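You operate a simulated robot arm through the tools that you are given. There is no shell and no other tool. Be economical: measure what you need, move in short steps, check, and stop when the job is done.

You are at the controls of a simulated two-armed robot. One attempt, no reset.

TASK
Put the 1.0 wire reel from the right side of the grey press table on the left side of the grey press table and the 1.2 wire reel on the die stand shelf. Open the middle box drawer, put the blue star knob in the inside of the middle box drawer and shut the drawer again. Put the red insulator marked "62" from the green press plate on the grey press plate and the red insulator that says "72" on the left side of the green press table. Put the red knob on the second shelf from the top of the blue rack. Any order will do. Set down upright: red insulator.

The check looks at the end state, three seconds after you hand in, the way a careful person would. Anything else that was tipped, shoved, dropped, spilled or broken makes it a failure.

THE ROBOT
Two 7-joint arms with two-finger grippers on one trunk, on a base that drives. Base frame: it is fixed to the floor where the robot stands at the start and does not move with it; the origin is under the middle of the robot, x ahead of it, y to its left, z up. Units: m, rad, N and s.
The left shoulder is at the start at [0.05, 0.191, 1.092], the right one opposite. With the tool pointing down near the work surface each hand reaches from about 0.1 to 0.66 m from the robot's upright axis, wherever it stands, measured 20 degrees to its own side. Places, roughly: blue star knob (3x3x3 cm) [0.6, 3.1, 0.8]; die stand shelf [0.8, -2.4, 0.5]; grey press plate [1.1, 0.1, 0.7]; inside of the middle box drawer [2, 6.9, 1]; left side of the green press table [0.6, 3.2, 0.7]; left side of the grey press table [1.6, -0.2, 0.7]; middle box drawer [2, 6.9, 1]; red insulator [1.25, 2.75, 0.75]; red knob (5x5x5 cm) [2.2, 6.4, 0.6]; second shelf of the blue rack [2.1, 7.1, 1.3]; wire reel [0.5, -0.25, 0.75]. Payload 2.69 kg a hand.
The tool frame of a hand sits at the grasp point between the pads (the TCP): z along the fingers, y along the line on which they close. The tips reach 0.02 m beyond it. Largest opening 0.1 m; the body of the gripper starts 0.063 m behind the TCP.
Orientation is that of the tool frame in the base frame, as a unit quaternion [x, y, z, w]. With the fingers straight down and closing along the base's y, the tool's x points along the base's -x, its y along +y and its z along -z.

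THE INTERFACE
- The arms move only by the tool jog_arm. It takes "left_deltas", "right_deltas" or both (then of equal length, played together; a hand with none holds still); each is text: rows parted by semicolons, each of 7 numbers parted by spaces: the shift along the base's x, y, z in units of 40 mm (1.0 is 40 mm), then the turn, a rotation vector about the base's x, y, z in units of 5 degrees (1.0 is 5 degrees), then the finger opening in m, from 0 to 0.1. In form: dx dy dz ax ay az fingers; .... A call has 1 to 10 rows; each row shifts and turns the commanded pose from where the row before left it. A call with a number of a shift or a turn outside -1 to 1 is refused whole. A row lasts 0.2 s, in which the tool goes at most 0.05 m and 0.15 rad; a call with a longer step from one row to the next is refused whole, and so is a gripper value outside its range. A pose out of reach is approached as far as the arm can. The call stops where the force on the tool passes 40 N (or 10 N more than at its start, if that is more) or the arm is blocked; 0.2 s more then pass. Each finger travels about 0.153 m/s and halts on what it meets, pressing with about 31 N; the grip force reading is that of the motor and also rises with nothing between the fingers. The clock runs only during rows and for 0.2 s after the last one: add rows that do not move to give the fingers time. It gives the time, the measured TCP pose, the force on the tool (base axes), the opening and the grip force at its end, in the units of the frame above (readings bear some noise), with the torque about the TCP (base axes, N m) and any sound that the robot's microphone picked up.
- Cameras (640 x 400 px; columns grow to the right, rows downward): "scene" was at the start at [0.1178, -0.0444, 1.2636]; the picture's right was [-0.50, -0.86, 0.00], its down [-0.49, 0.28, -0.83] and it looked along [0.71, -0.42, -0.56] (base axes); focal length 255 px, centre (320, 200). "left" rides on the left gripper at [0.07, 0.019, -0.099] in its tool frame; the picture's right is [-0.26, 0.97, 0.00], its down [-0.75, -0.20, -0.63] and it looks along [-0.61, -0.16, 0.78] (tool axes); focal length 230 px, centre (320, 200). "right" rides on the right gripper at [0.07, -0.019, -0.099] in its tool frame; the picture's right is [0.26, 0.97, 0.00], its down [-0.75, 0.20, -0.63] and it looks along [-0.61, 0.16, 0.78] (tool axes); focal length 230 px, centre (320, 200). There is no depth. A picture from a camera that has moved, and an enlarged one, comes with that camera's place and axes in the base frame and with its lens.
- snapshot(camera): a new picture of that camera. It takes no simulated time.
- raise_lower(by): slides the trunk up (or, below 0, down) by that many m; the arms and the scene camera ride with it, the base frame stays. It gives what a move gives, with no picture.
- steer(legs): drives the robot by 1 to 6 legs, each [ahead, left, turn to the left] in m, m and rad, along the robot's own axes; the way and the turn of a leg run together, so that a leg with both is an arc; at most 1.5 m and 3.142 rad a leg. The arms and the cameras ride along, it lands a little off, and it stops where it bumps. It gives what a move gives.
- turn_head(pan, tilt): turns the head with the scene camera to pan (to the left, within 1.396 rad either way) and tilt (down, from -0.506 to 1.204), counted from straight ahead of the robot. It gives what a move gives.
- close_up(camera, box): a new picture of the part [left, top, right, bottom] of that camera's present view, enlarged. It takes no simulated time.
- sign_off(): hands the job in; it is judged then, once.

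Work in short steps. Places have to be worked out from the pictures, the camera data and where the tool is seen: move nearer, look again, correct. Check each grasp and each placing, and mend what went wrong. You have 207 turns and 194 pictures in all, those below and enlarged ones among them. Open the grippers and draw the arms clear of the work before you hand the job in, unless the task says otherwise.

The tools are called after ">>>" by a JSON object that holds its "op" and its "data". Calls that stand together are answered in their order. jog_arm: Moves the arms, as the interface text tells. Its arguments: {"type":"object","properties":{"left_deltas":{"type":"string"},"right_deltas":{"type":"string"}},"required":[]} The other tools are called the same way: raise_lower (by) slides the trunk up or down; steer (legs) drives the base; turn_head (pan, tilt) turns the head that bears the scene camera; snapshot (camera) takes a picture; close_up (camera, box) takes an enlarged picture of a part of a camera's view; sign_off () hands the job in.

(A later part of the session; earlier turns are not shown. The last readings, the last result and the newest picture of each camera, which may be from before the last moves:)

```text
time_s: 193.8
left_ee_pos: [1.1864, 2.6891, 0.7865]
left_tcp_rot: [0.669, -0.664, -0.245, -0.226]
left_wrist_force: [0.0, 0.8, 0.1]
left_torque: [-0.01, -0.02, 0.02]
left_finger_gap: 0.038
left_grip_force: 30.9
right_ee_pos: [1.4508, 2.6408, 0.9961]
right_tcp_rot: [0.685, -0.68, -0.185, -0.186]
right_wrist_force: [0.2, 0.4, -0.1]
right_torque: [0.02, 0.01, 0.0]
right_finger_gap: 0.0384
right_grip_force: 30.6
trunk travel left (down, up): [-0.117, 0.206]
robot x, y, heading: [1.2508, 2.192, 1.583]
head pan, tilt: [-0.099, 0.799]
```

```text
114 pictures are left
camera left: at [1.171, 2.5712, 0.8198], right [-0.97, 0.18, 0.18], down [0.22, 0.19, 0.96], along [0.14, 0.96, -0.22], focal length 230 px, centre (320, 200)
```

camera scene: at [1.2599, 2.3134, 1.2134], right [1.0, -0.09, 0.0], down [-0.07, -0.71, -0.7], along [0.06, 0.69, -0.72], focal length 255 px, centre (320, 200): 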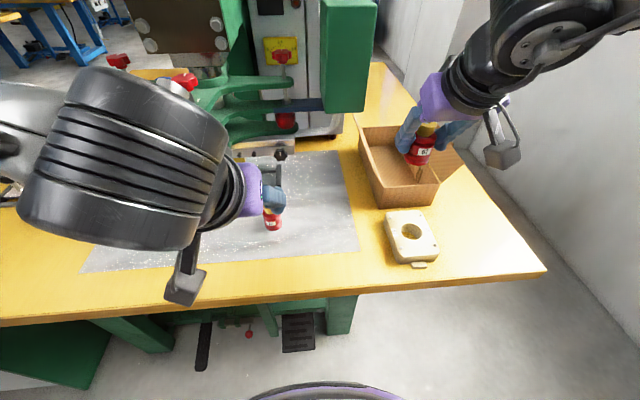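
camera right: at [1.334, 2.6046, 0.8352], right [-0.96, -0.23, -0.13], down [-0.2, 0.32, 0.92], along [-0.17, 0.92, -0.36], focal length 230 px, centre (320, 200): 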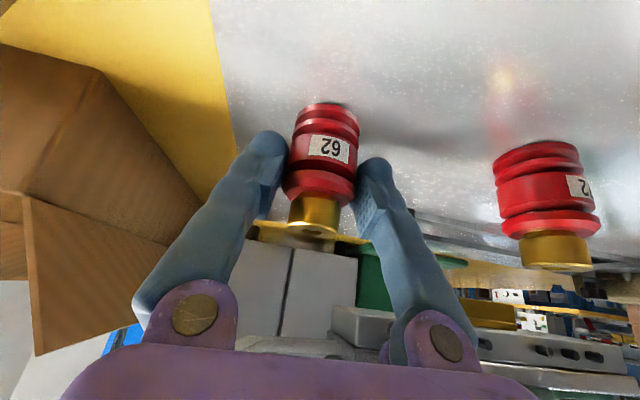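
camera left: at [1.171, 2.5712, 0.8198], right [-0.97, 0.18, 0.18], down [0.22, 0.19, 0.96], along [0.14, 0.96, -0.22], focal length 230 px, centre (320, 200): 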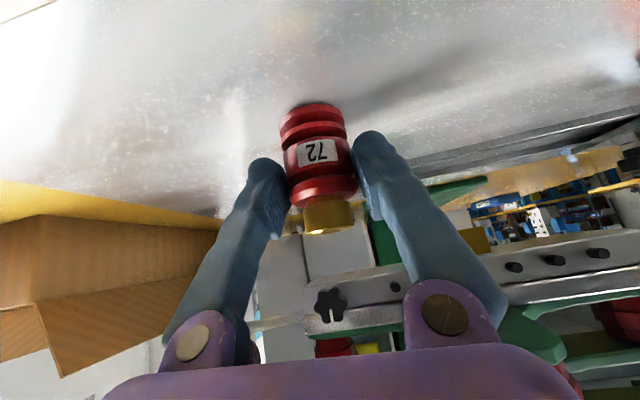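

72 is gripped. I lift, back off a bit, and shift left toward the table's left side.

>>> {"op": "jog_arm", "data": {"left_deltas": "0 0 0.5 0 0 0 0.02;0 -0.1 1 0 0 0 0.02;0 -0.2 1 0 0 0 0.02;0 -0.2 1 0 0 0 0.02;0 -0.2 1 0 0 0 0.02;0 -0.2 0.5 0 0 0 0.02;0 0 0 0 0 0 0.02"}}

>>> {"op": "steer", "data": {"legs": [[-0.05, 0, 0], [0, 0.46, 0]]}}

>>> {"op": "turn_head", "data": {"pan": 0.1, "tilt": 0.8}}

>>> {"op": "snapshot", "data": {"camera": "scene"}}

```text
time_s: 195.4
left_ee_pos: [1.1863, 2.6539, 0.9866]
left_tcp_rot: [0.67, -0.663, -0.246, -0.226]
left_wrist_force: [-0.2, 1.0, -1.6]
left_torque: [0.01, -0.02, 0.01]
left_finger_gap: 0.0383
left_grip_force: 31.3
right_ee_pos: [1.4508, 2.6411, 0.9958]
right_tcp_rot: [0.685, -0.68, -0.186, -0.186]
right_wrist_force: [-0.4, 0.1, -1.2]
right_torque: [0.01, -0.04, -0.02]
right_finger_gap: 0.0384
right_grip_force: 30.9
trunk travel left (down, up): [-0.117, 0.206]
robot x, y, heading: [1.253, 2.1866, 1.581]
head pan, tilt: [-0.099, 0.799]
```

```text
time_s: 200.4
left_ee_pos: [0.7313, 2.5997, 0.9865]
left_tcp_rot: [0.669, -0.664, -0.246, -0.227]
left_wrist_force: [-0.7, -0.1, -1.6]
left_torque: [-0.05, -0.02, -0.01]
left_finger_gap: 0.0379
left_grip_force: 31.3
right_ee_pos: [0.9937, 2.5871, 0.9978]
right_tcp_rot: [0.685, -0.68, -0.185, -0.186]
right_wrist_force: [0.0, 0.6, -1.3]
right_torque: [-0.02, 0.02, -0.01]
right_finger_gap: 0.0384
right_grip_force: 31.1
trunk travel left (down, up): [-0.117, 0.206]
robot x, y, heading: [0.7995, 2.1404, 1.58]
head pan, tilt: [-0.099, 0.799]
```

```text
time_s: 201.2
left_ee_pos: [0.7311, 2.6017, 0.9863]
left_tcp_rot: [0.67, -0.663, -0.246, -0.227]
left_wrist_force: [0.2, -0.6, -1.0]
left_torque: [-0.04, 0.01, 0.03]
left_finger_gap: 0.0378
left_grip_force: 31.3
right_ee_pos: [0.9952, 2.5869, 0.9959]
right_tcp_rot: [0.685, -0.679, -0.186, -0.186]
right_wrist_force: [-0.1, 0.2, -1.5]
right_torque: [0.01, 0.03, -0.02]
right_finger_gap: 0.0382
right_grip_force: 31.1
trunk travel left (down, up): [-0.117, 0.206]
robot x, y, heading: [0.7995, 2.1395, 1.578]
head pan, tilt: [0.099, 0.799]
```

```text
113 pictures are left
camera scene: at [0.7884, 2.2589, 1.2134], right [0.99, 0.11, 0.0], down [0.08, -0.71, -0.7], along [-0.08, 0.69, -0.72], focal length 255 px, centre (320, 200)
```

scene: 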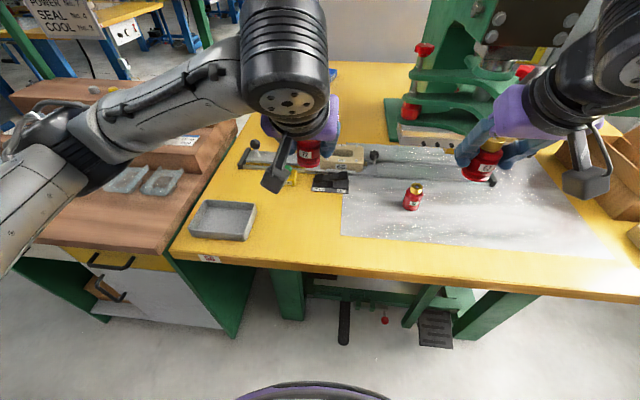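

Free spot ≈(0.67,2.65) between the tray and plate. I move ahead slightly, then bring 72 down there.

>>> {"op": "steer", "data": {"legs": [[0.04, 0, 0]]}}

>>> {"op": "jog_arm", "data": {"left_deltas": "-0.5 0.1 -0.6 0 0 0 0.02;-0.5 0.1 -0.6 0 0 0 0.02;-0.5 0.1 -0.6 0 0 0 0.02;0 0 -0.7 0 0 0 0.02;0 0 -0.7 0 0 0 0.02;0 0 -0.7 0 0 0 0.02;0 0 0 0 0 0 0.02"}}

>>> {"op": "snapshot", "data": {"camera": "scene"}}

>>> {"op": "snapshot", "data": {"camera": "left"}}

```text
time_s: 202.1
left_ee_pos: [0.7299, 2.6401, 0.9865]
left_tcp_rot: [0.67, -0.664, -0.246, -0.226]
left_wrist_force: [-0.1, 0.2, -1.2]
left_torque: [-0.03, -0.05, 0.03]
left_finger_gap: 0.0378
left_grip_force: 31.0
right_ee_pos: [0.9949, 2.6264, 0.9961]
right_tcp_rot: [0.685, -0.68, -0.185, -0.185]
right_wrist_force: [-0.3, 0.0, -0.2]
right_torque: [-0.01, -0.05, -0.01]
right_finger_gap: 0.0386
right_grip_force: 31.4
trunk travel left (down, up): [-0.117, 0.206]
robot x, y, heading: [0.7941, 2.1811, 1.579]
head pan, tilt: [0.099, 0.799]
```

```text
time_s: 203.7
left_ee_pos: [0.6707, 2.6512, 0.8302]
left_tcp_rot: [0.67, -0.663, -0.246, -0.226]
left_wrist_force: [-0.2, 0.7, -1.9]
left_torque: [-0.01, 0.01, -0.04]
left_finger_gap: 0.0374
left_grip_force: 30.9
right_ee_pos: [0.9956, 2.6265, 0.9969]
right_tcp_rot: [0.685, -0.679, -0.186, -0.186]
right_wrist_force: [0.3, 0.4, -0.4]
right_torque: [-0.03, 0.01, 0.02]
right_finger_gap: 0.0386
right_grip_force: 30.9
trunk travel left (down, up): [-0.117, 0.206]
robot x, y, heading: [0.7947, 2.1753, 1.577]
head pan, tilt: [0.099, 0.799]
```

```text
112 pictures are left
camera scene: at [0.7882, 2.2984, 1.2134], right [0.99, 0.11, 0.0], down [0.08, -0.71, -0.7], along [-0.08, 0.69, -0.72], focal length 255 px, centre (320, 200)
```

scene: 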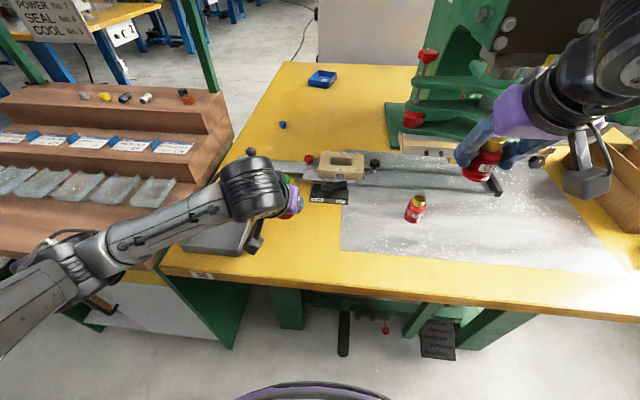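

```text
111 pictures are left
camera left: at [0.6555, 2.5342, 0.8637], right [-0.97, 0.18, 0.18], down [0.22, 0.19, 0.96], along [0.14, 0.96, -0.22], focal length 230 px, centre (320, 200)
```

left: 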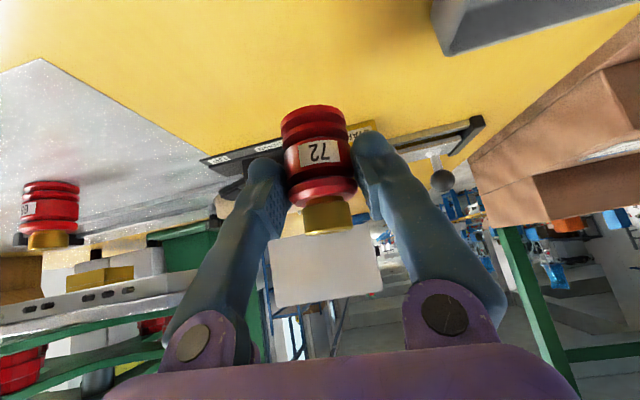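

Spot is clear. I lower in small steps to contact (~0.775).

>>> {"op": "jog_arm", "data": {"left_deltas": "0 0 -0.5 0 0 0 0.02;0 0 -0.4 0 0 0 0.02;0 0 -0.15 0 0 0 0.02;0 0 -0.15 0 0 0 0.02;0 0 0 0 0 0 0.02"}}

```text
time_s: 204.9
left_ee_pos: [0.671, 2.6517, 0.7857]
left_tcp_rot: [0.669, -0.662, -0.248, -0.23]
left_wrist_force: [-2.1, -0.8, 15.2]
left_torque: [0.15, -0.18, 0.0]
left_finger_gap: 0.0376
left_grip_force: 30.8
right_ee_pos: [0.9942, 2.6256, 0.9982]
right_tcp_rot: [0.684, -0.679, -0.187, -0.188]
right_wrist_force: [-0.5, -0.7, -1.6]
right_torque: [-0.01, 0.0, -0.01]
right_finger_gap: 0.0386
right_grip_force: 30.9
trunk travel left (down, up): [-0.117, 0.206]
robot x, y, heading: [0.7963, 2.182, 1.577]
head pan, tilt: [0.099, 0.799]
```

Contact (15 N). I relieve, open, and withdraw along the tool axis.

>>> {"op": "jog_arm", "data": {"left_deltas": "0 0 0.08 0 0 0 0.02;0 0 0 0 0 0 0.05;0 0 0 0 0 0 0.07;0 0 0 0 0 0 0.08;0 -0.3 0.4 0 0 0 0.08;0 -0.55 0.7 0 0 0 0.08;0 -0.55 0.75 0 0 0 0.08;0 -0.5 0.8 0 0 0 0.08;0 -0.4 0.9 0 0 0 0.08;0 0 0 0 0 0 0.08"}}

>>> {"op": "snapshot", "data": {"camera": "left"}}

>>> {"op": "close_up", "data": {"camera": "scene", "box": [160, 60, 400, 260]}}

```text
time_s: 207.1
left_ee_pos: [0.6711, 2.5615, 0.9283]
left_tcp_rot: [0.669, -0.664, -0.246, -0.226]
left_wrist_force: [0.8, -0.1, -0.1]
left_torque: [-0.01, -0.02, 0.0]
left_finger_gap: 0.0798
left_grip_force: 0.1
right_ee_pos: [0.995, 2.6265, 0.9982]
right_tcp_rot: [0.685, -0.68, -0.186, -0.186]
right_wrist_force: [-0.3, 0.4, -1.0]
right_torque: [0.0, -0.01, 0.01]
right_finger_gap: 0.0386
right_grip_force: 31.0
trunk travel left (down, up): [-0.117, 0.206]
robot x, y, heading: [0.7966, 2.177, 1.577]
head pan, tilt: [0.099, 0.799]
```

```text
110 pictures are left
camera left: at [0.6549, 2.444, 0.9621], right [-0.97, 0.18, 0.19], down [0.22, 0.19, 0.96], along [0.14, 0.96, -0.22], focal length 230 px, centre (320, 200)
```

left: 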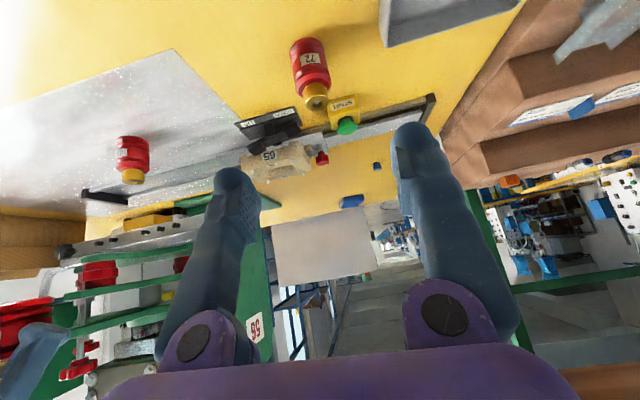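

```text
2.00 times, centred on (280, 160) of scene
camera zoom: at [0.788, 2.2984, 1.2134], right [0.99, 0.11, 0.0], down [0.08, -0.71, -0.7], along [-0.08, 0.69, -0.72], focal length 511 px, centre (400, 280)
```

zoom: 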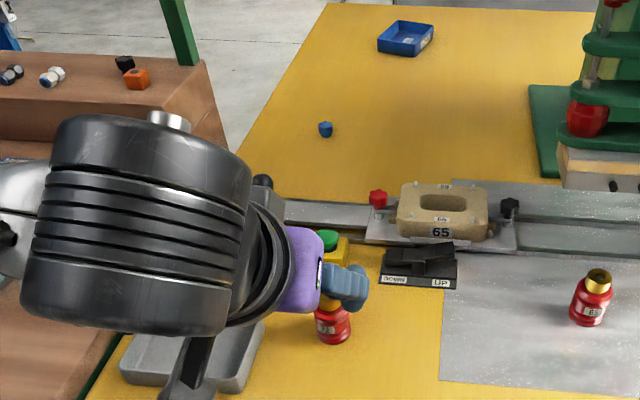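

72 stands upright and free. I raise the left hand, back out, turn around, and go to the grey press plate with 62.

>>> {"op": "jog_arm", "data": {"left_deltas": "0.3 -0.3 1 -1 0 0 0.08;0.3 -0.3 1 -1 0 0 0.08;0.3 -0.3 1 -1 0 0 0.08;0.3 -0.3 1 -1 0 0 0.08;0.3 -0.3 1 -1 0 0 0.08;0 0 0 -1 0 0 0.08;0 0 0 -1 0 0 0.08;0 0 0 0 0 0 0.08"}}

>>> {"op": "steer", "data": {"legs": [[-0.75, 0, 0], [0, 0, 3.14], [0, 0.62, 0]]}}

>>> {"op": "turn_head", "data": {"pan": 0.0, "tilt": 0.55}}

>>> {"op": "snapshot", "data": {"camera": "scene"}}

```text
time_s: 208.9
left_ee_pos: [0.7313, 2.4983, 1.128]
left_tcp_rot: [-0.706, 0.707, 0.035, 0.015]
left_wrist_force: [-0.9, 0.4, -0.2]
left_torque: [-0.01, -0.03, 0.03]
left_finger_gap: 0.08
left_grip_force: 0.2
right_ee_pos: [0.9951, 2.6259, 0.9975]
right_tcp_rot: [0.685, -0.68, -0.185, -0.187]
right_wrist_force: [0.9, 0.7, -1.9]
right_torque: [0.01, 0.0, 0.02]
right_finger_gap: 0.0387
right_grip_force: 30.7
trunk travel left (down, up): [-0.117, 0.206]
robot x, y, heading: [0.7972, 2.1769, 1.576]
head pan, tilt: [0.099, 0.799]
```

```text
time_s: 225.6
left_ee_pos: [1.442, 1.0374, 1.1267]
left_tcp_rot: [0.74, 0.672, -0.016, 0.034]
left_wrist_force: [1.0, 0.6, -0.6]
left_torque: [-0.01, -0.02, 0.01]
left_finger_gap: 0.0799
left_grip_force: 0.0
right_ee_pos: [1.1668, 0.9357, 0.9964]
right_tcp_rot: [0.711, 0.652, -0.195, 0.177]
right_wrist_force: [-0.3, -0.3, -1.4]
right_torque: [0.01, 0.0, 0.01]
right_finger_gap: 0.0385
right_grip_force: 31.2
trunk travel left (down, up): [-0.117, 0.206]
robot x, y, heading: [1.4057, 1.3672, -1.661]
head pan, tilt: [0.099, 0.799]
```

```text
time_s: 226.3
left_ee_pos: [1.442, 1.0375, 1.1285]
left_tcp_rot: [0.74, 0.671, -0.018, 0.035]
left_wrist_force: [-0.7, -0.6, 0.0]
left_torque: [0.0, 0.0, -0.01]
left_finger_gap: 0.0799
left_grip_force: 0.0
right_ee_pos: [1.1672, 0.9361, 0.9976]
right_tcp_rot: [0.712, 0.651, -0.195, 0.177]
right_wrist_force: [0.0, -0.4, -1.7]
right_torque: [0.03, 0.02, -0.02]
right_finger_gap: 0.0384
right_grip_force: 31.0
trunk travel left (down, up): [-0.117, 0.206]
robot x, y, heading: [1.4067, 1.3618, -1.66]
head pan, tilt: [0.0, 0.55]
```

```text
108 pictures are left
camera scene: at [1.3981, 1.2338, 1.2348], right [-1.0, 0.09, 0.0], down [0.05, 0.52, -0.85], along [-0.07, -0.85, -0.52], focal length 255 px, centre (320, 200)
```

scene: 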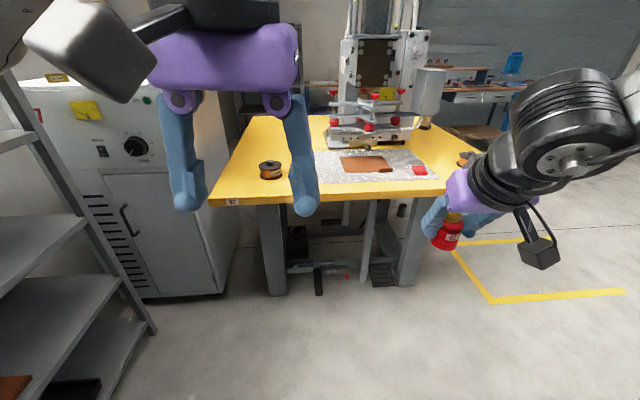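

Reel still fine. I correct heading and drive up to the grey table.

>>> {"op": "steer", "data": {"legs": [[0, 0.04, 0.09], [0.66, 0, 0]]}}

>>> {"op": "turn_head", "data": {"pan": -0.15, "tilt": 0.75}}

>>> {"op": "snapshot", "data": {"camera": "scene"}}

>>> {"op": "snapshot", "data": {"camera": "right"}}

```text
time_s: 230.5
left_ee_pos: [1.5475, 0.39, 1.1269]
left_tcp_rot: [0.699, 0.714, -0.014, 0.035]
left_wrist_force: [-0.4, 0.6, 0.3]
left_torque: [-0.01, 0.04, 0.01]
left_finger_gap: 0.0801
left_grip_force: 0.1
right_ee_pos: [1.2856, 0.2582, 0.9968]
right_tcp_rot: [0.673, 0.692, -0.184, 0.187]
right_wrist_force: [1.0, -0.3, -0.9]
right_torque: [0.03, 0.08, -0.01]
right_finger_gap: 0.0384
right_grip_force: 31.4
trunk travel left (down, up): [-0.117, 0.206]
robot x, y, heading: [1.4734, 0.7072, -1.542]
head pan, tilt: [0.0, 0.55]
stopped in leg 2: the robot was blocked; the commanded pose is now the measured one
```

```text
time_s: 231.3
left_ee_pos: [1.5481, 0.3888, 1.1279]
left_tcp_rot: [0.698, 0.715, -0.014, 0.034]
left_wrist_force: [0.2, 0.7, -0.6]
left_torque: [-0.02, 0.0, -0.01]
left_finger_gap: 0.0801
left_grip_force: 0.1
right_ee_pos: [1.2871, 0.2558, 0.9965]
right_tcp_rot: [0.672, 0.692, -0.184, 0.188]
right_wrist_force: [-0.1, 0.1, -0.2]
right_torque: [-0.01, 0.0, -0.01]
right_finger_gap: 0.0386
right_grip_force: 31.2
trunk travel left (down, up): [-0.117, 0.206]
robot x, y, heading: [1.4758, 0.7113, -1.541]
head pan, tilt: [-0.15, 0.75]
```

```text
107 pictures are left
camera scene: at [1.4681, 0.5874, 1.2175], right [-0.99, 0.12, 0.0], down [0.08, 0.68, -0.73], along [-0.09, -0.73, -0.68], focal length 255 px, centre (320, 200)
```

scene: 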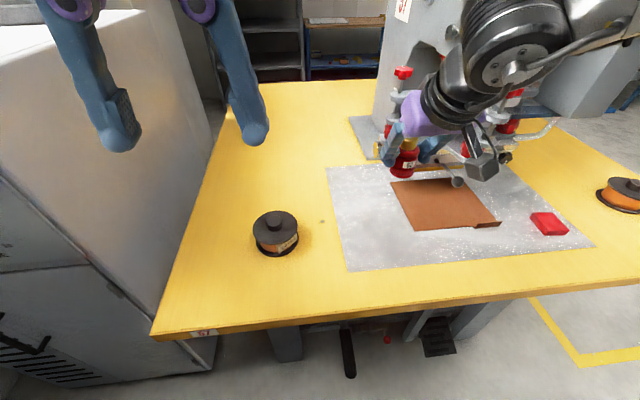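

```text
106 pictures are left
camera right: at [1.2654, 0.3665, 1.0463], right [0.96, 0.25, -0.13], down [0.21, -0.32, 0.92], along [0.19, -0.91, -0.36], focal length 230 px, centre (320, 200)
```

right: 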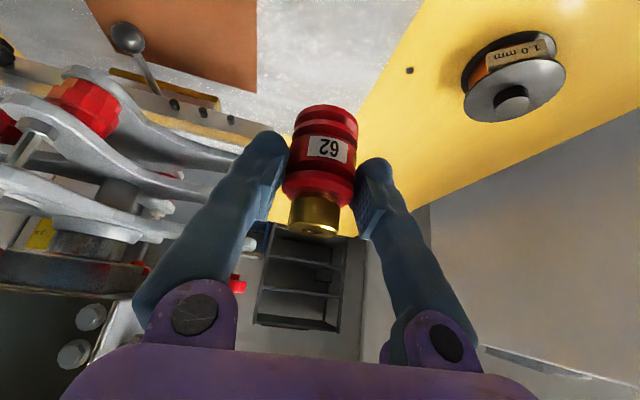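

Free strip on the plate at (1.285,0.21), left of the copper sheet. I lower 62 toward it.

>>> {"op": "jog_arm", "data": {"right_deltas": "0 -0.2 -0.8 0 0 0 0.02;0 -0.2 -0.8 0 0 0 0.02;0 -0.2 -0.8 0 0 0 0.02;0 -0.2 -0.8 0 0 0 0.02;0 -0.2 -0.6 0 0 0 0.02;0 0 0 0 0 0 0.02"}}

>>> {"op": "snapshot", "data": {"camera": "scene"}}

>>> {"op": "snapshot", "data": {"camera": "right"}}

```text
time_s: 232.7
left_ee_pos: [1.551, 0.3888, 1.1279]
left_tcp_rot: [0.699, 0.714, -0.014, 0.036]
left_wrist_force: [-0.6, 0.8, -0.9]
left_torque: [0.02, -0.02, 0.02]
left_finger_gap: 0.0801
left_grip_force: 0.0
right_ee_pos: [1.2898, 0.2147, 0.8442]
right_tcp_rot: [0.672, 0.693, -0.184, 0.187]
right_wrist_force: [0.0, 0.4, -1.2]
right_torque: [0.0, -0.02, 0.01]
right_finger_gap: 0.0384
right_grip_force: 31.0
trunk travel left (down, up): [-0.117, 0.206]
robot x, y, heading: [1.476, 0.708, -1.533]
head pan, tilt: [-0.15, 0.75]
```

```text
105 pictures are left
camera scene: at [1.4714, 0.5862, 1.2175], right [-0.99, 0.12, 0.0], down [0.08, 0.68, -0.73], along [-0.08, -0.73, -0.68], focal length 255 px, centre (320, 200)
```

scene: 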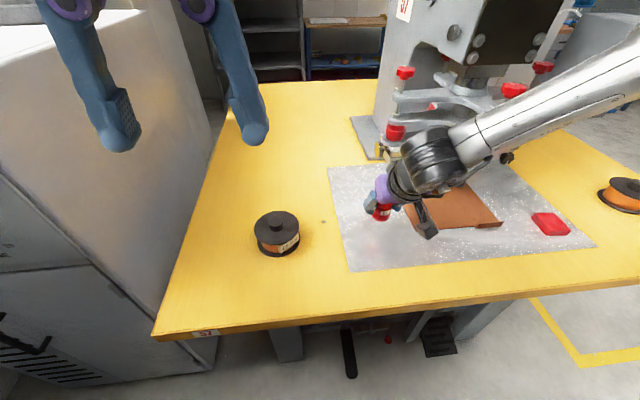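

```text
104 pictures are left
camera right: at [1.2687, 0.3251, 0.894], right [0.96, 0.25, -0.13], down [0.21, -0.32, 0.92], along [0.19, -0.91, -0.36], focal length 230 px, centre (320, 200)
```

right: 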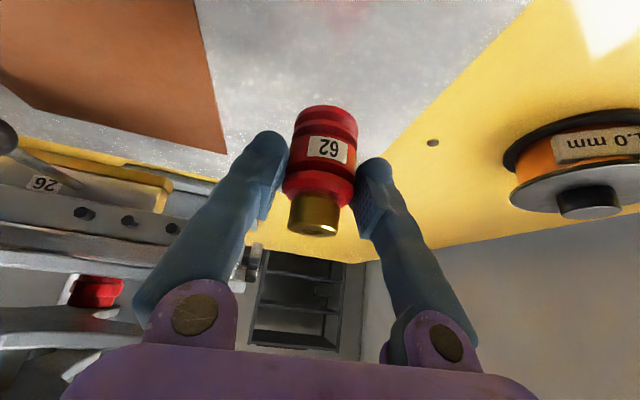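

Good position. I lower with the trunk 4.5 cm, then by arm steps to contact.

>>> {"op": "raise_lower", "data": {"by": -0.048}}

>>> {"op": "jog_arm", "data": {"right_deltas": "0 0 -0.1 0 0 0 0.02;0 0 -0.1 0 0 0 0.02;0 0 0 0 0 0 0.02"}}

```text
time_s: 233.6
left_ee_pos: [1.5521, 0.3899, 1.0788]
left_tcp_rot: [0.698, 0.715, -0.015, 0.036]
left_wrist_force: [0.4, 0.0, 0.1]
left_torque: [-0.01, -0.01, 0.01]
left_finger_gap: 0.0801
left_grip_force: 0.0
right_ee_pos: [1.2926, 0.2148, 0.7961]
right_tcp_rot: [0.671, 0.694, -0.183, 0.188]
right_wrist_force: [0.5, -0.2, -0.6]
right_torque: [0.02, 0.06, -0.04]
right_finger_gap: 0.0384
right_grip_force: 31.3
trunk travel left (down, up): [-0.069, 0.254]
robot x, y, heading: [1.4762, 0.7094, -1.539]
head pan, tilt: [-0.15, 0.75]
```

```text
time_s: 234.4
left_ee_pos: [1.5513, 0.3898, 1.0801]
left_tcp_rot: [0.697, 0.716, -0.013, 0.035]
left_wrist_force: [-0.3, 0.2, 0.2]
left_torque: [-0.02, -0.02, -0.01]
left_finger_gap: 0.0797
left_grip_force: 0.1
right_ee_pos: [1.29, 0.2159, 0.7897]
right_tcp_rot: [0.671, 0.694, -0.183, 0.188]
right_wrist_force: [0.5, 0.8, -1.7]
right_torque: [0.01, -0.01, -0.02]
right_finger_gap: 0.0384
right_grip_force: 31.2
trunk travel left (down, up): [-0.069, 0.254]
robot x, y, heading: [1.4767, 0.7112, -1.531]
head pan, tilt: [-0.15, 0.75]
```

>>> {"op": "jog_arm", "data": {"right_deltas": "0 0 -0.1 0 0 0 0.02;0 0 -0.1 0 0 0 0.02;0 0 0 0 0 0 0.02"}}

```text
time_s: 235.2
left_ee_pos: [1.5511, 0.3917, 1.0806]
left_tcp_rot: [0.697, 0.716, -0.015, 0.035]
left_wrist_force: [0.0, 0.4, -0.5]
left_torque: [0.02, -0.01, 0.03]
left_finger_gap: 0.0801
left_grip_force: 0.0
right_ee_pos: [1.2911, 0.2144, 0.7835]
right_tcp_rot: [0.669, 0.693, -0.186, 0.192]
right_wrist_force: [1.8, -3.1, 29.1]
right_torque: [-0.3, -0.07, -0.06]
right_finger_gap: 0.0385
right_grip_force: 30.8
trunk travel left (down, up): [-0.069, 0.254]
robot x, y, heading: [1.4729, 0.7111, -1.535]
head pan, tilt: [-0.15, 0.75]
```

Contact made. I relieve a little, open, and withdraw up-and-back along the tool axis.

>>> {"op": "jog_arm", "data": {"right_deltas": "0 0 0.08 0 0 0 0.02;0 0 0 0 0 0 0.05;0 0 0 0 0 0 0.07;0 0 0 0 0 0 0.08;0 0.25 0.43 0 0 0 0.08;0 0.45 0.8 0 0 0 0.08;0 0.45 0.8 0 0 0 0.08;0 0.4 0.9 0 0 0 0.08;0 0.4 0.9 0 0 0 0.08;0 0 0 0 0 0 0.08"}}

>>> {"op": "snapshot", "data": {"camera": "right"}}

>>> {"op": "close_up", "data": {"camera": "scene", "box": [240, 120, 560, 300]}}

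```text
time_s: 237.4
left_ee_pos: [1.5518, 0.3896, 1.0795]
left_tcp_rot: [0.698, 0.715, -0.015, 0.035]
left_wrist_force: [-0.6, -0.3, 0.1]
left_torque: [0.02, 0.0, 0.02]
left_finger_gap: 0.08
left_grip_force: 0.1
right_ee_pos: [1.2868, 0.2934, 0.9376]
right_tcp_rot: [0.671, 0.694, -0.183, 0.187]
right_wrist_force: [0.0, -0.8, 0.3]
right_torque: [-0.02, -0.02, 0.01]
right_finger_gap: 0.0799
right_grip_force: 0.1
trunk travel left (down, up): [-0.069, 0.254]
robot x, y, heading: [1.4769, 0.7096, -1.539]
head pan, tilt: [-0.15, 0.75]
```

```text
103 pictures are left
camera right: at [1.2658, 0.403, 0.987], right [0.96, 0.25, -0.13], down [0.21, -0.32, 0.92], along [0.19, -0.91, -0.36], focal length 230 px, centre (320, 200)
```

right: 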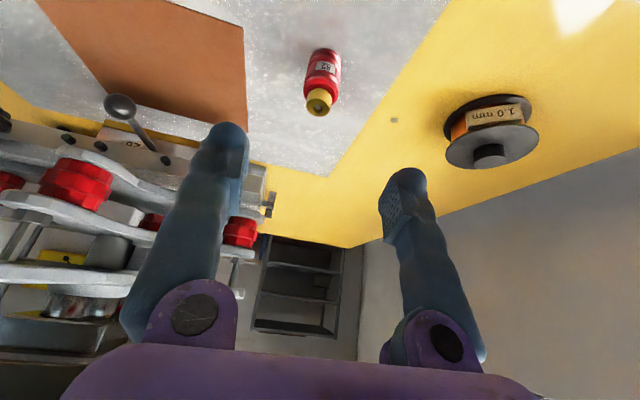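

```text
2.00 times, centred on (400, 210) of scene
camera zoom: at [1.4704, 0.5863, 1.1694], right [-0.99, 0.11, 0.0], down [0.08, 0.68, -0.73], along [-0.08, -0.73, -0.68], focal length 511 px, centre (160, 180)
```

zoom: 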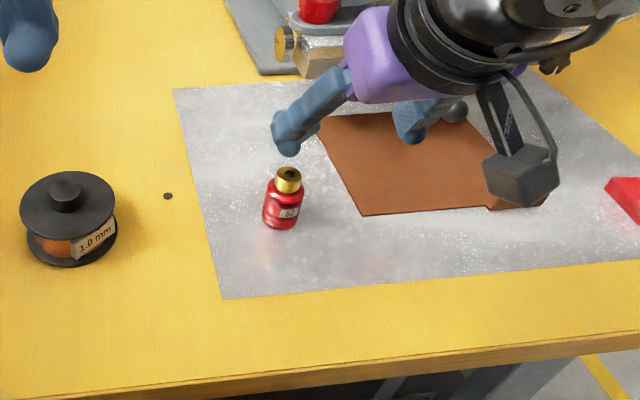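

62 stands upright on the grey plate. I restore arms/trunk and drive out, then west along the aisle to the left of the bench.

>>> {"op": "jog_arm", "data": {"right_deltas": "-0.2 0.4 0.8 1 0 0 0.08;-0.2 0.4 0.8 1 0 0 0.08;-0.2 0.4 0.8 1 0 0 0.08;-0.2 0.4 0.5 1 0 0 0.08;0 0 0 1 0 0 0.08;0 0 0 1 0 0 0.08;0 0 0 0 0 0 0.08"}}

>>> {"op": "raise_lower", "data": {"by": 0.08}}

>>> {"op": "steer", "data": {"legs": [[-0.55, 0, 0], [0, 0, -1.6], [1.5, 0, 0], [0.45, 0, 0], [0, 0, -1.57]]}}

>>> {"op": "turn_head", "data": {"pan": -0.2, "tilt": 0.35}}

>>> {"op": "snapshot", "data": {"camera": "scene"}}

```text
time_s: 239.0
left_ee_pos: [1.5508, 0.3893, 1.0792]
left_tcp_rot: [0.697, 0.716, -0.014, 0.037]
left_wrist_force: [-0.1, -0.2, -1.4]
left_torque: [0.01, 0.0, -0.01]
left_finger_gap: 0.08
left_grip_force: 0.2
right_ee_pos: [1.2569, 0.3549, 1.0524]
right_tcp_rot: [0.696, 0.718, 0.0, 0.005]
right_wrist_force: [0.6, -0.3, -0.2]
right_torque: [-0.02, 0.02, 0.02]
right_finger_gap: 0.0798
right_grip_force: 0.0
trunk travel left (down, up): [-0.069, 0.254]
robot x, y, heading: [1.4752, 0.7096, -1.532]
head pan, tilt: [-0.15, 0.75]
```

```text
time_s: 240.1
left_ee_pos: [1.5493, 0.3889, 1.1591]
left_tcp_rot: [0.697, 0.716, -0.013, 0.035]
left_wrist_force: [0.3, 1.2, -0.9]
left_torque: [-0.07, 0.04, -0.04]
left_finger_gap: 0.0802
left_grip_force: 0.0
right_ee_pos: [1.2556, 0.3557, 1.1317]
right_tcp_rot: [0.696, 0.718, 0.002, 0.006]
right_wrist_force: [2.0, -1.8, 1.2]
right_torque: [0.11, 0.12, 0.01]
right_finger_gap: 0.08
right_grip_force: 0.0
trunk travel left (down, up): [-0.149, 0.174]
robot x, y, heading: [1.4745, 0.7096, -1.537]
head pan, tilt: [-0.15, 0.75]
```

```text
time_s: 240.8
left_ee_pos: [1.5513, 0.3898, 1.1607]
left_tcp_rot: [0.697, 0.716, -0.014, 0.036]
left_wrist_force: [-0.3, 0.7, 0.1]
left_torque: [0.04, -0.01, 0.01]
left_finger_gap: 0.08
left_grip_force: 0.0
right_ee_pos: [1.2557, 0.3573, 1.1333]
right_tcp_rot: [0.695, 0.719, 0.001, 0.005]
right_wrist_force: [0.1, 0.9, -0.3]
right_torque: [-0.04, 0.02, 0.0]
right_finger_gap: 0.0799
right_grip_force: 0.1
trunk travel left (down, up): [-0.149, 0.174]
robot x, y, heading: [1.4781, 0.7121, -1.537]
head pan, tilt: [-0.15, 0.75]
stopped in leg 1: the robot was blocked; the commanded pose is now the measured one
```

```text
time_s: 241.7
left_ee_pos: [1.5506, 0.3901, 1.1597]
left_tcp_rot: [0.697, 0.716, -0.015, 0.036]
left_wrist_force: [-0.5, 1.0, 0.6]
left_torque: [0.0, 0.01, -0.01]
left_finger_gap: 0.08
left_grip_force: 0.0
right_ee_pos: [1.2567, 0.3561, 1.1321]
right_tcp_rot: [0.696, 0.718, 0.001, 0.006]
right_wrist_force: [-0.1, -0.6, -0.2]
right_torque: [-0.01, -0.01, -0.01]
right_finger_gap: 0.0801
right_grip_force: 0.1
trunk travel left (down, up): [-0.149, 0.174]
robot x, y, heading: [1.4765, 0.7082, -1.534]
head pan, tilt: [-0.201, 0.351]
```

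```text
101 pictures are left
camera scene: at [1.4648, 0.5773, 1.285], right [-0.99, 0.16, 0.0], down [0.06, 0.34, -0.94], along [-0.15, -0.93, -0.34], focal length 255 px, centre (320, 200)
```

scene: 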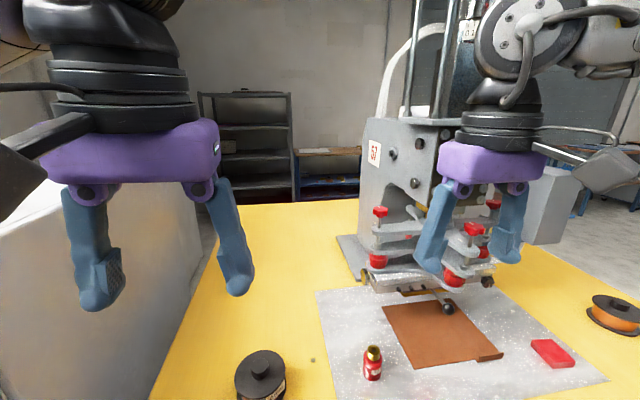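

As before, the first move after a bump reports blocked; I retry the retreat in small bits.

>>> {"op": "steer", "data": {"legs": [[-0.1, 0, 0]]}}

>>> {"op": "turn_head", "data": {"pan": 1.35, "tilt": 0.4}}

>>> {"op": "snapshot", "data": {"camera": "scene"}}

```text
time_s: 242.8
left_ee_pos: [1.5462, 0.4903, 1.1597]
left_tcp_rot: [0.697, 0.716, -0.014, 0.036]
left_wrist_force: [0.5, 0.2, 0.6]
left_torque: [-0.02, 0.01, -0.02]
left_finger_gap: 0.08
left_grip_force: 0.0
right_ee_pos: [1.253, 0.4559, 1.1335]
right_tcp_rot: [0.696, 0.718, -0.001, 0.007]
right_wrist_force: [0.6, -0.1, 0.8]
right_torque: [-0.02, -0.02, -0.02]
right_finger_gap: 0.0802
right_grip_force: 0.0
trunk travel left (down, up): [-0.149, 0.174]
robot x, y, heading: [1.4732, 0.8079, -1.535]
head pan, tilt: [-0.201, 0.351]
```

```text
time_s: 244.4
left_ee_pos: [1.5461, 0.4894, 1.1606]
left_tcp_rot: [0.697, 0.716, -0.014, 0.037]
left_wrist_force: [0.5, 0.5, 0.2]
left_torque: [-0.01, -0.01, 0.01]
left_finger_gap: 0.0801
left_grip_force: 0.2
right_ee_pos: [1.2522, 0.4539, 1.1331]
right_tcp_rot: [0.696, 0.718, 0.001, 0.006]
right_wrist_force: [-0.4, -0.2, 0.4]
right_torque: [-0.02, 0.01, 0.04]
right_finger_gap: 0.0801
right_grip_force: 0.1
trunk travel left (down, up): [-0.149, 0.174]
robot x, y, heading: [1.4734, 0.8071, -1.536]
head pan, tilt: [1.349, 0.4]
```

```text
100 pictures are left
camera scene: at [1.5672, 0.7514, 1.2805], right [-0.19, -0.98, 0.0], down [-0.38, 0.07, -0.92], along [0.91, -0.17, -0.39], focal length 255 px, centre (320, 200)
```

scene: 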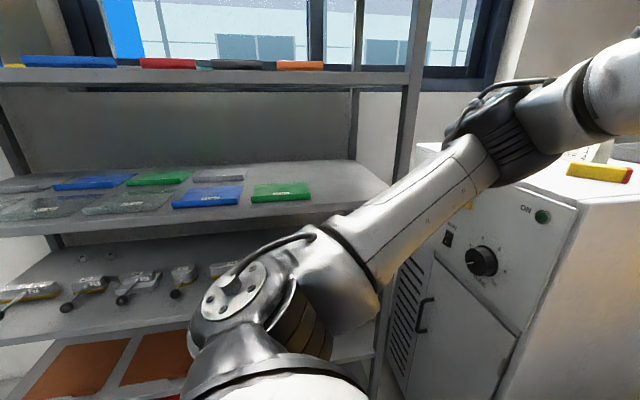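

Clear now; I continue the route.

>>> {"op": "steer", "data": {"legs": [[-0.45, -0.15, 0], [0, 0, -1.6], [1.5, 0, 0], [0.35, 0, 0], [0, 0, -1.57]]}}

>>> {"op": "turn_head", "data": {"pan": -0.2, "tilt": 0.35}}

>>> {"op": "snapshot", "data": {"camera": "scene"}}

```text
time_s: 264.1
left_ee_pos: [-0.5915, 1.6649, 1.1593]
left_tcp_rot: [-0.68, 0.733, 0.035, 0.016]
left_wrist_force: [0.0, -1.2, 0.6]
left_torque: [-0.01, 0.0, -0.03]
left_finger_gap: 0.08
left_grip_force: 0.0
right_ee_pos: [-0.2967, 1.6689, 1.1348]
right_tcp_rot: [-0.682, 0.731, 0.006, 0.0]
right_wrist_force: [0.3, -0.2, 0.3]
right_torque: [0.01, 0.05, 0.0]
right_finger_gap: 0.0798
right_grip_force: 0.0
trunk travel left (down, up): [-0.149, 0.174]
robot x, y, heading: [-0.5524, 1.3435, 1.506]
head pan, tilt: [1.349, 0.4]
```

```text
time_s: 265.7
left_ee_pos: [-0.5921, 1.6645, 1.1591]
left_tcp_rot: [-0.68, 0.732, 0.036, 0.016]
left_wrist_force: [1.1, -0.5, 0.5]
left_torque: [-0.03, 0.0, 0.0]
left_finger_gap: 0.0799
left_grip_force: 0.1
right_ee_pos: [-0.2957, 1.6684, 1.1338]
right_tcp_rot: [-0.682, 0.731, 0.005, 0.0]
right_wrist_force: [0.1, -0.2, -0.3]
right_torque: [0.03, 0.01, 0.01]
right_finger_gap: 0.0801
right_grip_force: 0.0
trunk travel left (down, up): [-0.149, 0.174]
robot x, y, heading: [-0.552, 1.3394, 1.507]
head pan, tilt: [-0.201, 0.351]
```

```text
99 pictures are left
camera scene: at [-0.522, 1.4693, 1.2851], right [0.97, -0.26, 0.0], down [-0.09, -0.33, -0.94], along [0.25, 0.91, -0.34], focal length 255 px, centre (320, 200)
```

scene: 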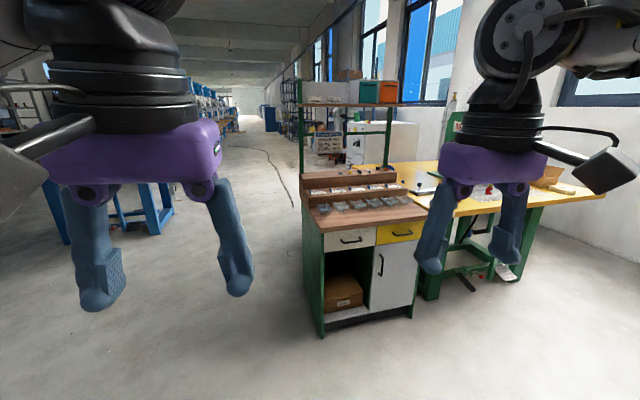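

The aisle left of the bench is open. I drive along it to about y=3.6 and look right.

>>> {"op": "steer", "data": {"legs": [[1.2, 0.15, 0.064], [1.05, 0, 0]]}}

>>> {"op": "turn_head", "data": {"pan": -1.3, "tilt": 0.35}}

>>> {"op": "snapshot", "data": {"camera": "scene"}}

>>> {"op": "turn_head", "data": {"pan": -0.4, "tilt": 0.25}}

>>> {"op": "snapshot", "data": {"camera": "scene"}}

```text
time_s: 273.6
left_ee_pos: [-0.7438, 3.0831, 1.1676]
left_tcp_rot: [-0.701, 0.711, 0.043, 0.026]
left_wrist_force: [-0.6, -0.6, -0.6]
left_torque: [0.06, -0.04, -0.01]
left_finger_gap: 0.0801
left_grip_force: 0.0
right_ee_pos: [-0.4511, 3.0998, 1.1637]
right_tcp_rot: [-0.706, 0.706, 0.034, 0.041]
right_wrist_force: [1.1, 0.4, 0.1]
right_torque: [0.02, -0.01, 0.04]
right_finger_gap: 0.0799
right_grip_force: 0.1
trunk travel left (down, up): [-0.149, 0.174]
robot x, y, heading: [-0.6804, 2.7861, 1.571]
head pan, tilt: [-0.201, 0.351]
stopped in leg 2: the robot was blocked; the commanded pose is now the measured one
```

```text
time_s: 275.0
left_ee_pos: [-0.7453, 3.0816, 1.1697]
left_tcp_rot: [-0.702, 0.71, 0.045, 0.027]
left_wrist_force: [-1.0, 0.1, 0.2]
left_torque: [0.02, 0.0, 0.0]
left_finger_gap: 0.0802
left_grip_force: 0.2
right_ee_pos: [-0.4516, 3.1009, 1.165]
right_tcp_rot: [0.707, -0.705, -0.036, -0.041]
right_wrist_force: [-0.2, 1.0, 0.8]
right_torque: [-0.03, -0.03, 0.02]
right_finger_gap: 0.0797
right_grip_force: 0.1
trunk travel left (down, up): [-0.149, 0.174]
robot x, y, heading: [-0.6813, 2.7866, 1.572]
head pan, tilt: [-1.3, 0.351]
```

```text
98 pictures are left
camera scene: at [-0.5928, 2.8225, 1.2877], right [0.27, -0.96, -0.03], down [-0.33, -0.07, -0.94], along [0.91, 0.26, -0.33], focal length 255 px, centre (320, 200)
```

scene: 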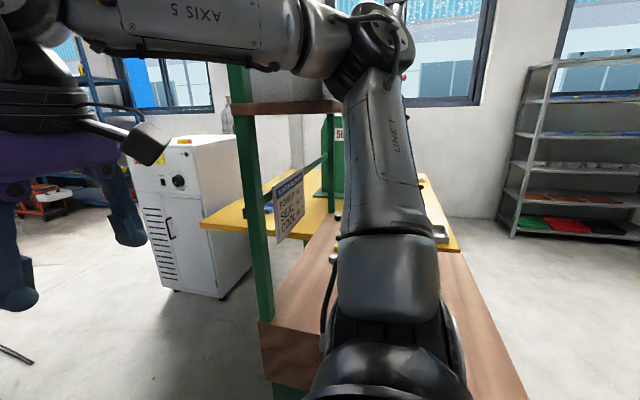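

```text
time_s: 276.2
left_ee_pos: [-0.7453, 3.0822, 1.169]
left_tcp_rot: [-0.702, 0.71, 0.044, 0.028]
left_wrist_force: [0.5, 0.5, 0.3]
left_torque: [0.02, -0.02, 0.01]
left_finger_gap: 0.0797
left_grip_force: 0.0
right_ee_pos: [-0.452, 3.1012, 1.1658]
right_tcp_rot: [0.706, -0.706, -0.035, -0.041]
right_wrist_force: [-0.5, 0.2, -0.4]
right_torque: [-0.01, -0.01, 0.01]
right_finger_gap: 0.0798
right_grip_force: 0.2
trunk travel left (down, up): [-0.149, 0.174]
robot x, y, heading: [-0.6784, 2.7842, 1.567]
head pan, tilt: [-0.4, 0.25]
```

```text
97 pictures are left
camera scene: at [-0.6464, 2.8832, 1.2984], right [0.92, -0.39, -0.01], down [-0.09, -0.2, -0.98], along [0.38, 0.9, -0.22], focal length 255 px, centre (320, 200)
```

scene: 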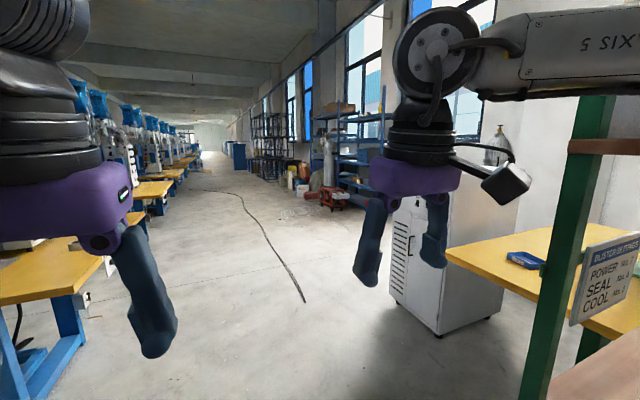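

The right elbow touched the bench's upper shelf frame. I back off, shift left, and check that nothing on it moved.

>>> {"op": "steer", "data": {"legs": [[-0.08, 0, 0]]}}

>>> {"op": "steer", "data": {"legs": [[0, 0.15, 0]]}}

>>> {"op": "turn_head", "data": {"pan": -1.1, "tilt": 0.2}}

>>> {"op": "snapshot", "data": {"camera": "scene"}}

```text
time_s: 277.2
left_ee_pos: [-0.7438, 3.026, 1.1602]
left_tcp_rot: [-0.705, 0.708, 0.037, 0.016]
left_wrist_force: [-0.5, 0.0, 1.4]
left_torque: [0.04, 0.01, 0.01]
left_finger_gap: 0.0802
left_grip_force: 0.1
right_ee_pos: [-0.4487, 3.0473, 1.1481]
right_tcp_rot: [0.708, -0.706, -0.022, -0.021]
right_wrist_force: [0.5, -0.3, 0.2]
right_torque: [0.06, 0.02, -0.03]
right_finger_gap: 0.0799
right_grip_force: 0.1
trunk travel left (down, up): [-0.149, 0.174]
robot x, y, heading: [-0.681, 2.702, 1.579]
head pan, tilt: [-0.4, 0.25]
```

```text
time_s: 279.2
left_ee_pos: [-0.8937, 3.0258, 1.1597]
left_tcp_rot: [-0.704, 0.709, 0.036, 0.016]
left_wrist_force: [0.4, -0.3, 1.8]
left_torque: [0.01, -0.01, 0.03]
left_finger_gap: 0.0798
left_grip_force: 0.0
right_ee_pos: [-0.5991, 3.0483, 1.1489]
right_tcp_rot: [0.709, -0.705, -0.021, -0.021]
right_wrist_force: [0.0, 0.9, 0.7]
right_torque: [-0.01, 0.0, 0.01]
right_finger_gap: 0.0799
right_grip_force: 0.0
trunk travel left (down, up): [-0.149, 0.174]
robot x, y, heading: [-0.8314, 2.7047, 1.582]
head pan, tilt: [-0.4, 0.25]
```

```text
time_s: 280.3
left_ee_pos: [-0.8938, 3.0262, 1.1593]
left_tcp_rot: [-0.704, 0.709, 0.037, 0.016]
left_wrist_force: [0.0, -0.2, -0.1]
left_torque: [-0.01, 0.01, -0.02]
left_finger_gap: 0.0802
left_grip_force: 0.1
right_ee_pos: [-0.5993, 3.0476, 1.1481]
right_tcp_rot: [0.709, -0.705, -0.022, -0.02]
right_wrist_force: [-0.9, 1.4, -0.5]
right_torque: [-0.04, 0.03, 0.02]
right_finger_gap: 0.0797
right_grip_force: 0.1
trunk travel left (down, up): [-0.149, 0.174]
robot x, y, heading: [-0.8297, 2.704, 1.573]
head pan, tilt: [-1.1, 0.201]
```

```text
96 pictures are left
camera scene: at [-0.7454, 2.7883, 1.2991], right [0.46, -0.89, 0.0], down [-0.18, -0.09, -0.98], along [0.87, 0.45, -0.2], focal length 255 px, centre (320, 200)
```

scene: 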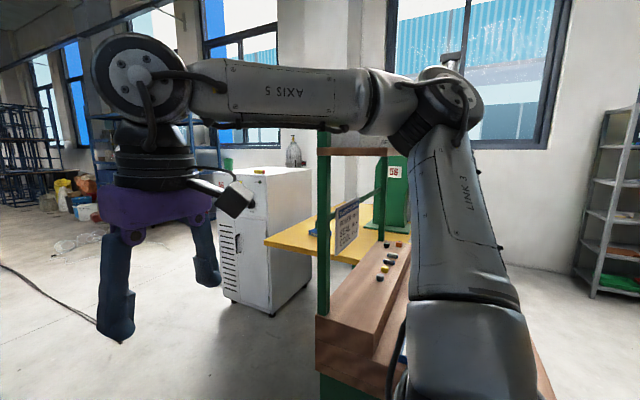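

I continue up the aisle and then look back at that shelf to check its items.

>>> {"op": "steer", "data": {"legs": [[0.95, 0, 0], [0, -0.1, -2.7]]}}

>>> {"op": "turn_head", "data": {"pan": 0.2, "tilt": 0.3}}

>>> {"op": "snapshot", "data": {"camera": "scene"}}

```text
time_s: 291.7
left_ee_pos: [-0.6367, 3.3163, 1.1596]
left_tcp_rot: [0.553, 0.833, -0.007, 0.038]
left_wrist_force: [-0.2, -0.1, 0.1]
left_torque: [-0.01, 0.01, -0.02]
left_finger_gap: 0.08
left_grip_force: 0.1
right_ee_pos: [-0.8986, 3.1795, 1.1484]
right_tcp_rot: [0.547, 0.836, -0.016, 0.026]
right_wrist_force: [-0.2, -0.2, -0.9]
right_torque: [0.05, 0.01, 0.01]
right_finger_gap: 0.0801
right_grip_force: 0.0
trunk travel left (down, up): [-0.149, 0.174]
robot x, y, heading: [-0.8179, 3.584, -1.161]
head pan, tilt: [-1.1, 0.201]
cut short: leg 2
```

```text
time_s: 293.1
left_ee_pos: [-0.6346, 3.316, 1.1588]
left_tcp_rot: [0.552, 0.833, -0.008, 0.038]
left_wrist_force: [-0.7, 0.1, -0.6]
left_torque: [0.01, -0.02, 0.04]
left_finger_gap: 0.08
left_grip_force: 0.0
right_ee_pos: [-0.8982, 3.1806, 1.1472]
right_tcp_rot: [0.547, 0.837, -0.016, 0.025]
right_wrist_force: [-1.7, -0.5, -0.2]
right_torque: [0.02, -0.02, 0.01]
right_finger_gap: 0.0804
right_grip_force: 0.0
trunk travel left (down, up): [-0.149, 0.174]
robot x, y, heading: [-0.8188, 3.5841, -1.16]
head pan, tilt: [0.201, 0.3]
```

```text
95 pictures are left
camera scene: at [-0.7506, 3.4723, 1.2898], right [-0.82, -0.57, 0.0], down [-0.17, 0.24, -0.96], along [0.55, -0.78, -0.3], focal length 255 px, centre (320, 200)
```

scene: 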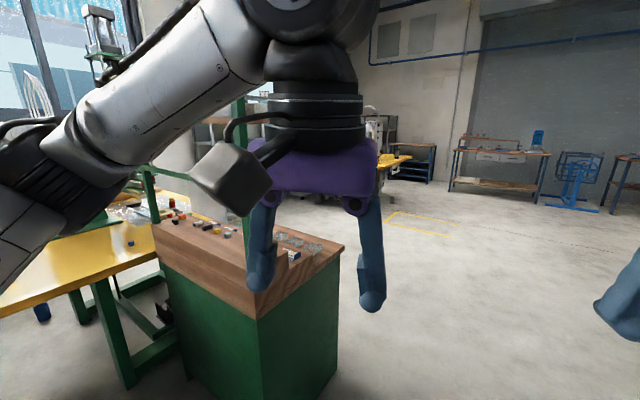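

Blue knob still visible on the table. I slide diagonally toward it, part-way first.

>>> {"op": "steer", "data": {"legs": [[0.26, 0.6, 0]]}}

>>> {"op": "turn_head", "data": {"pan": 0.3, "tilt": 0.5}}

>>> {"op": "snapshot", "data": {"camera": "scene"}}

>>> {"op": "turn_head", "data": {"pan": -0.4, "tilt": 0.1}}

>>> {"op": "snapshot", "data": {"camera": "scene"}}

```text
time_s: 298.9
left_ee_pos: [0.0086, 3.3111, 1.1584]
left_tcp_rot: [0.556, 0.83, -0.008, 0.038]
left_wrist_force: [0.6, 0.1, -0.1]
left_torque: [-0.06, 0.02, -0.01]
left_finger_gap: 0.0798
left_grip_force: 0.0
right_ee_pos: [-0.2539, 3.1788, 1.1481]
right_tcp_rot: [0.552, 0.833, -0.015, 0.026]
right_wrist_force: [0.0, -0.1, 0.3]
right_torque: [-0.02, -0.02, 0.03]
right_finger_gap: 0.08
right_grip_force: 0.1
trunk travel left (down, up): [-0.149, 0.174]
robot x, y, heading: [-0.1727, 3.5811, -1.172]
head pan, tilt: [0.201, 0.3]
```

```text
time_s: 299.6
left_ee_pos: [0.0091, 3.3103, 1.1595]
left_tcp_rot: [0.557, 0.83, -0.008, 0.039]
left_wrist_force: [0.3, -0.6, -1.2]
left_torque: [-0.01, -0.02, 0.0]
left_finger_gap: 0.08
left_grip_force: 0.0
right_ee_pos: [-0.254, 3.1783, 1.148]
right_tcp_rot: [0.553, 0.833, -0.016, 0.025]
right_wrist_force: [-0.1, -0.4, 0.3]
right_torque: [0.02, -0.01, 0.04]
right_finger_gap: 0.0798
right_grip_force: 0.0
trunk travel left (down, up): [-0.149, 0.174]
robot x, y, heading: [-0.1737, 3.5792, -1.171]
head pan, tilt: [0.3, 0.499]
```

```text
94 pictures are left
camera scene: at [-0.0972, 3.477, 1.2715], right [-0.77, -0.64, 0.0], down [-0.31, 0.37, -0.88], along [0.56, -0.67, -0.48], focal length 255 px, centre (320, 200)
```

scene: 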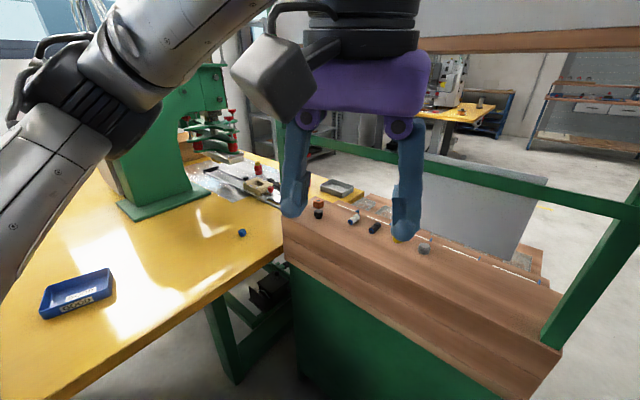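

```text
time_s: 300.6
left_ee_pos: [0.0095, 3.3104, 1.1601]
left_tcp_rot: [0.557, 0.83, -0.008, 0.038]
left_wrist_force: [0.8, -0.8, -0.1]
left_torque: [-0.01, 0.0, 0.03]
left_finger_gap: 0.0802
left_grip_force: 0.0
right_ee_pos: [-0.2542, 3.1782, 1.149]
right_tcp_rot: [0.552, 0.833, -0.016, 0.026]
right_wrist_force: [-0.2, -0.4, 0.0]
right_torque: [0.01, 0.01, 0.0]
right_finger_gap: 0.08
right_grip_force: 0.0
trunk travel left (down, up): [-0.149, 0.174]
robot x, y, heading: [-0.1724, 3.582, -1.174]
head pan, tilt: [-0.4, 0.099]
```

```text
93 pictures are left
camera scene: at [-0.1557, 3.4547, 1.3084], right [-1.0, 0.0, 0.0], down [0.0, 0.1, -0.99], along [0.0, -0.99, -0.1], focal length 255 px, centre (320, 200)
```

scene: 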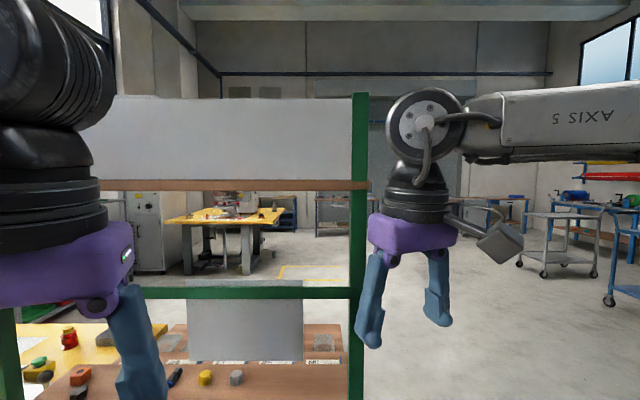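

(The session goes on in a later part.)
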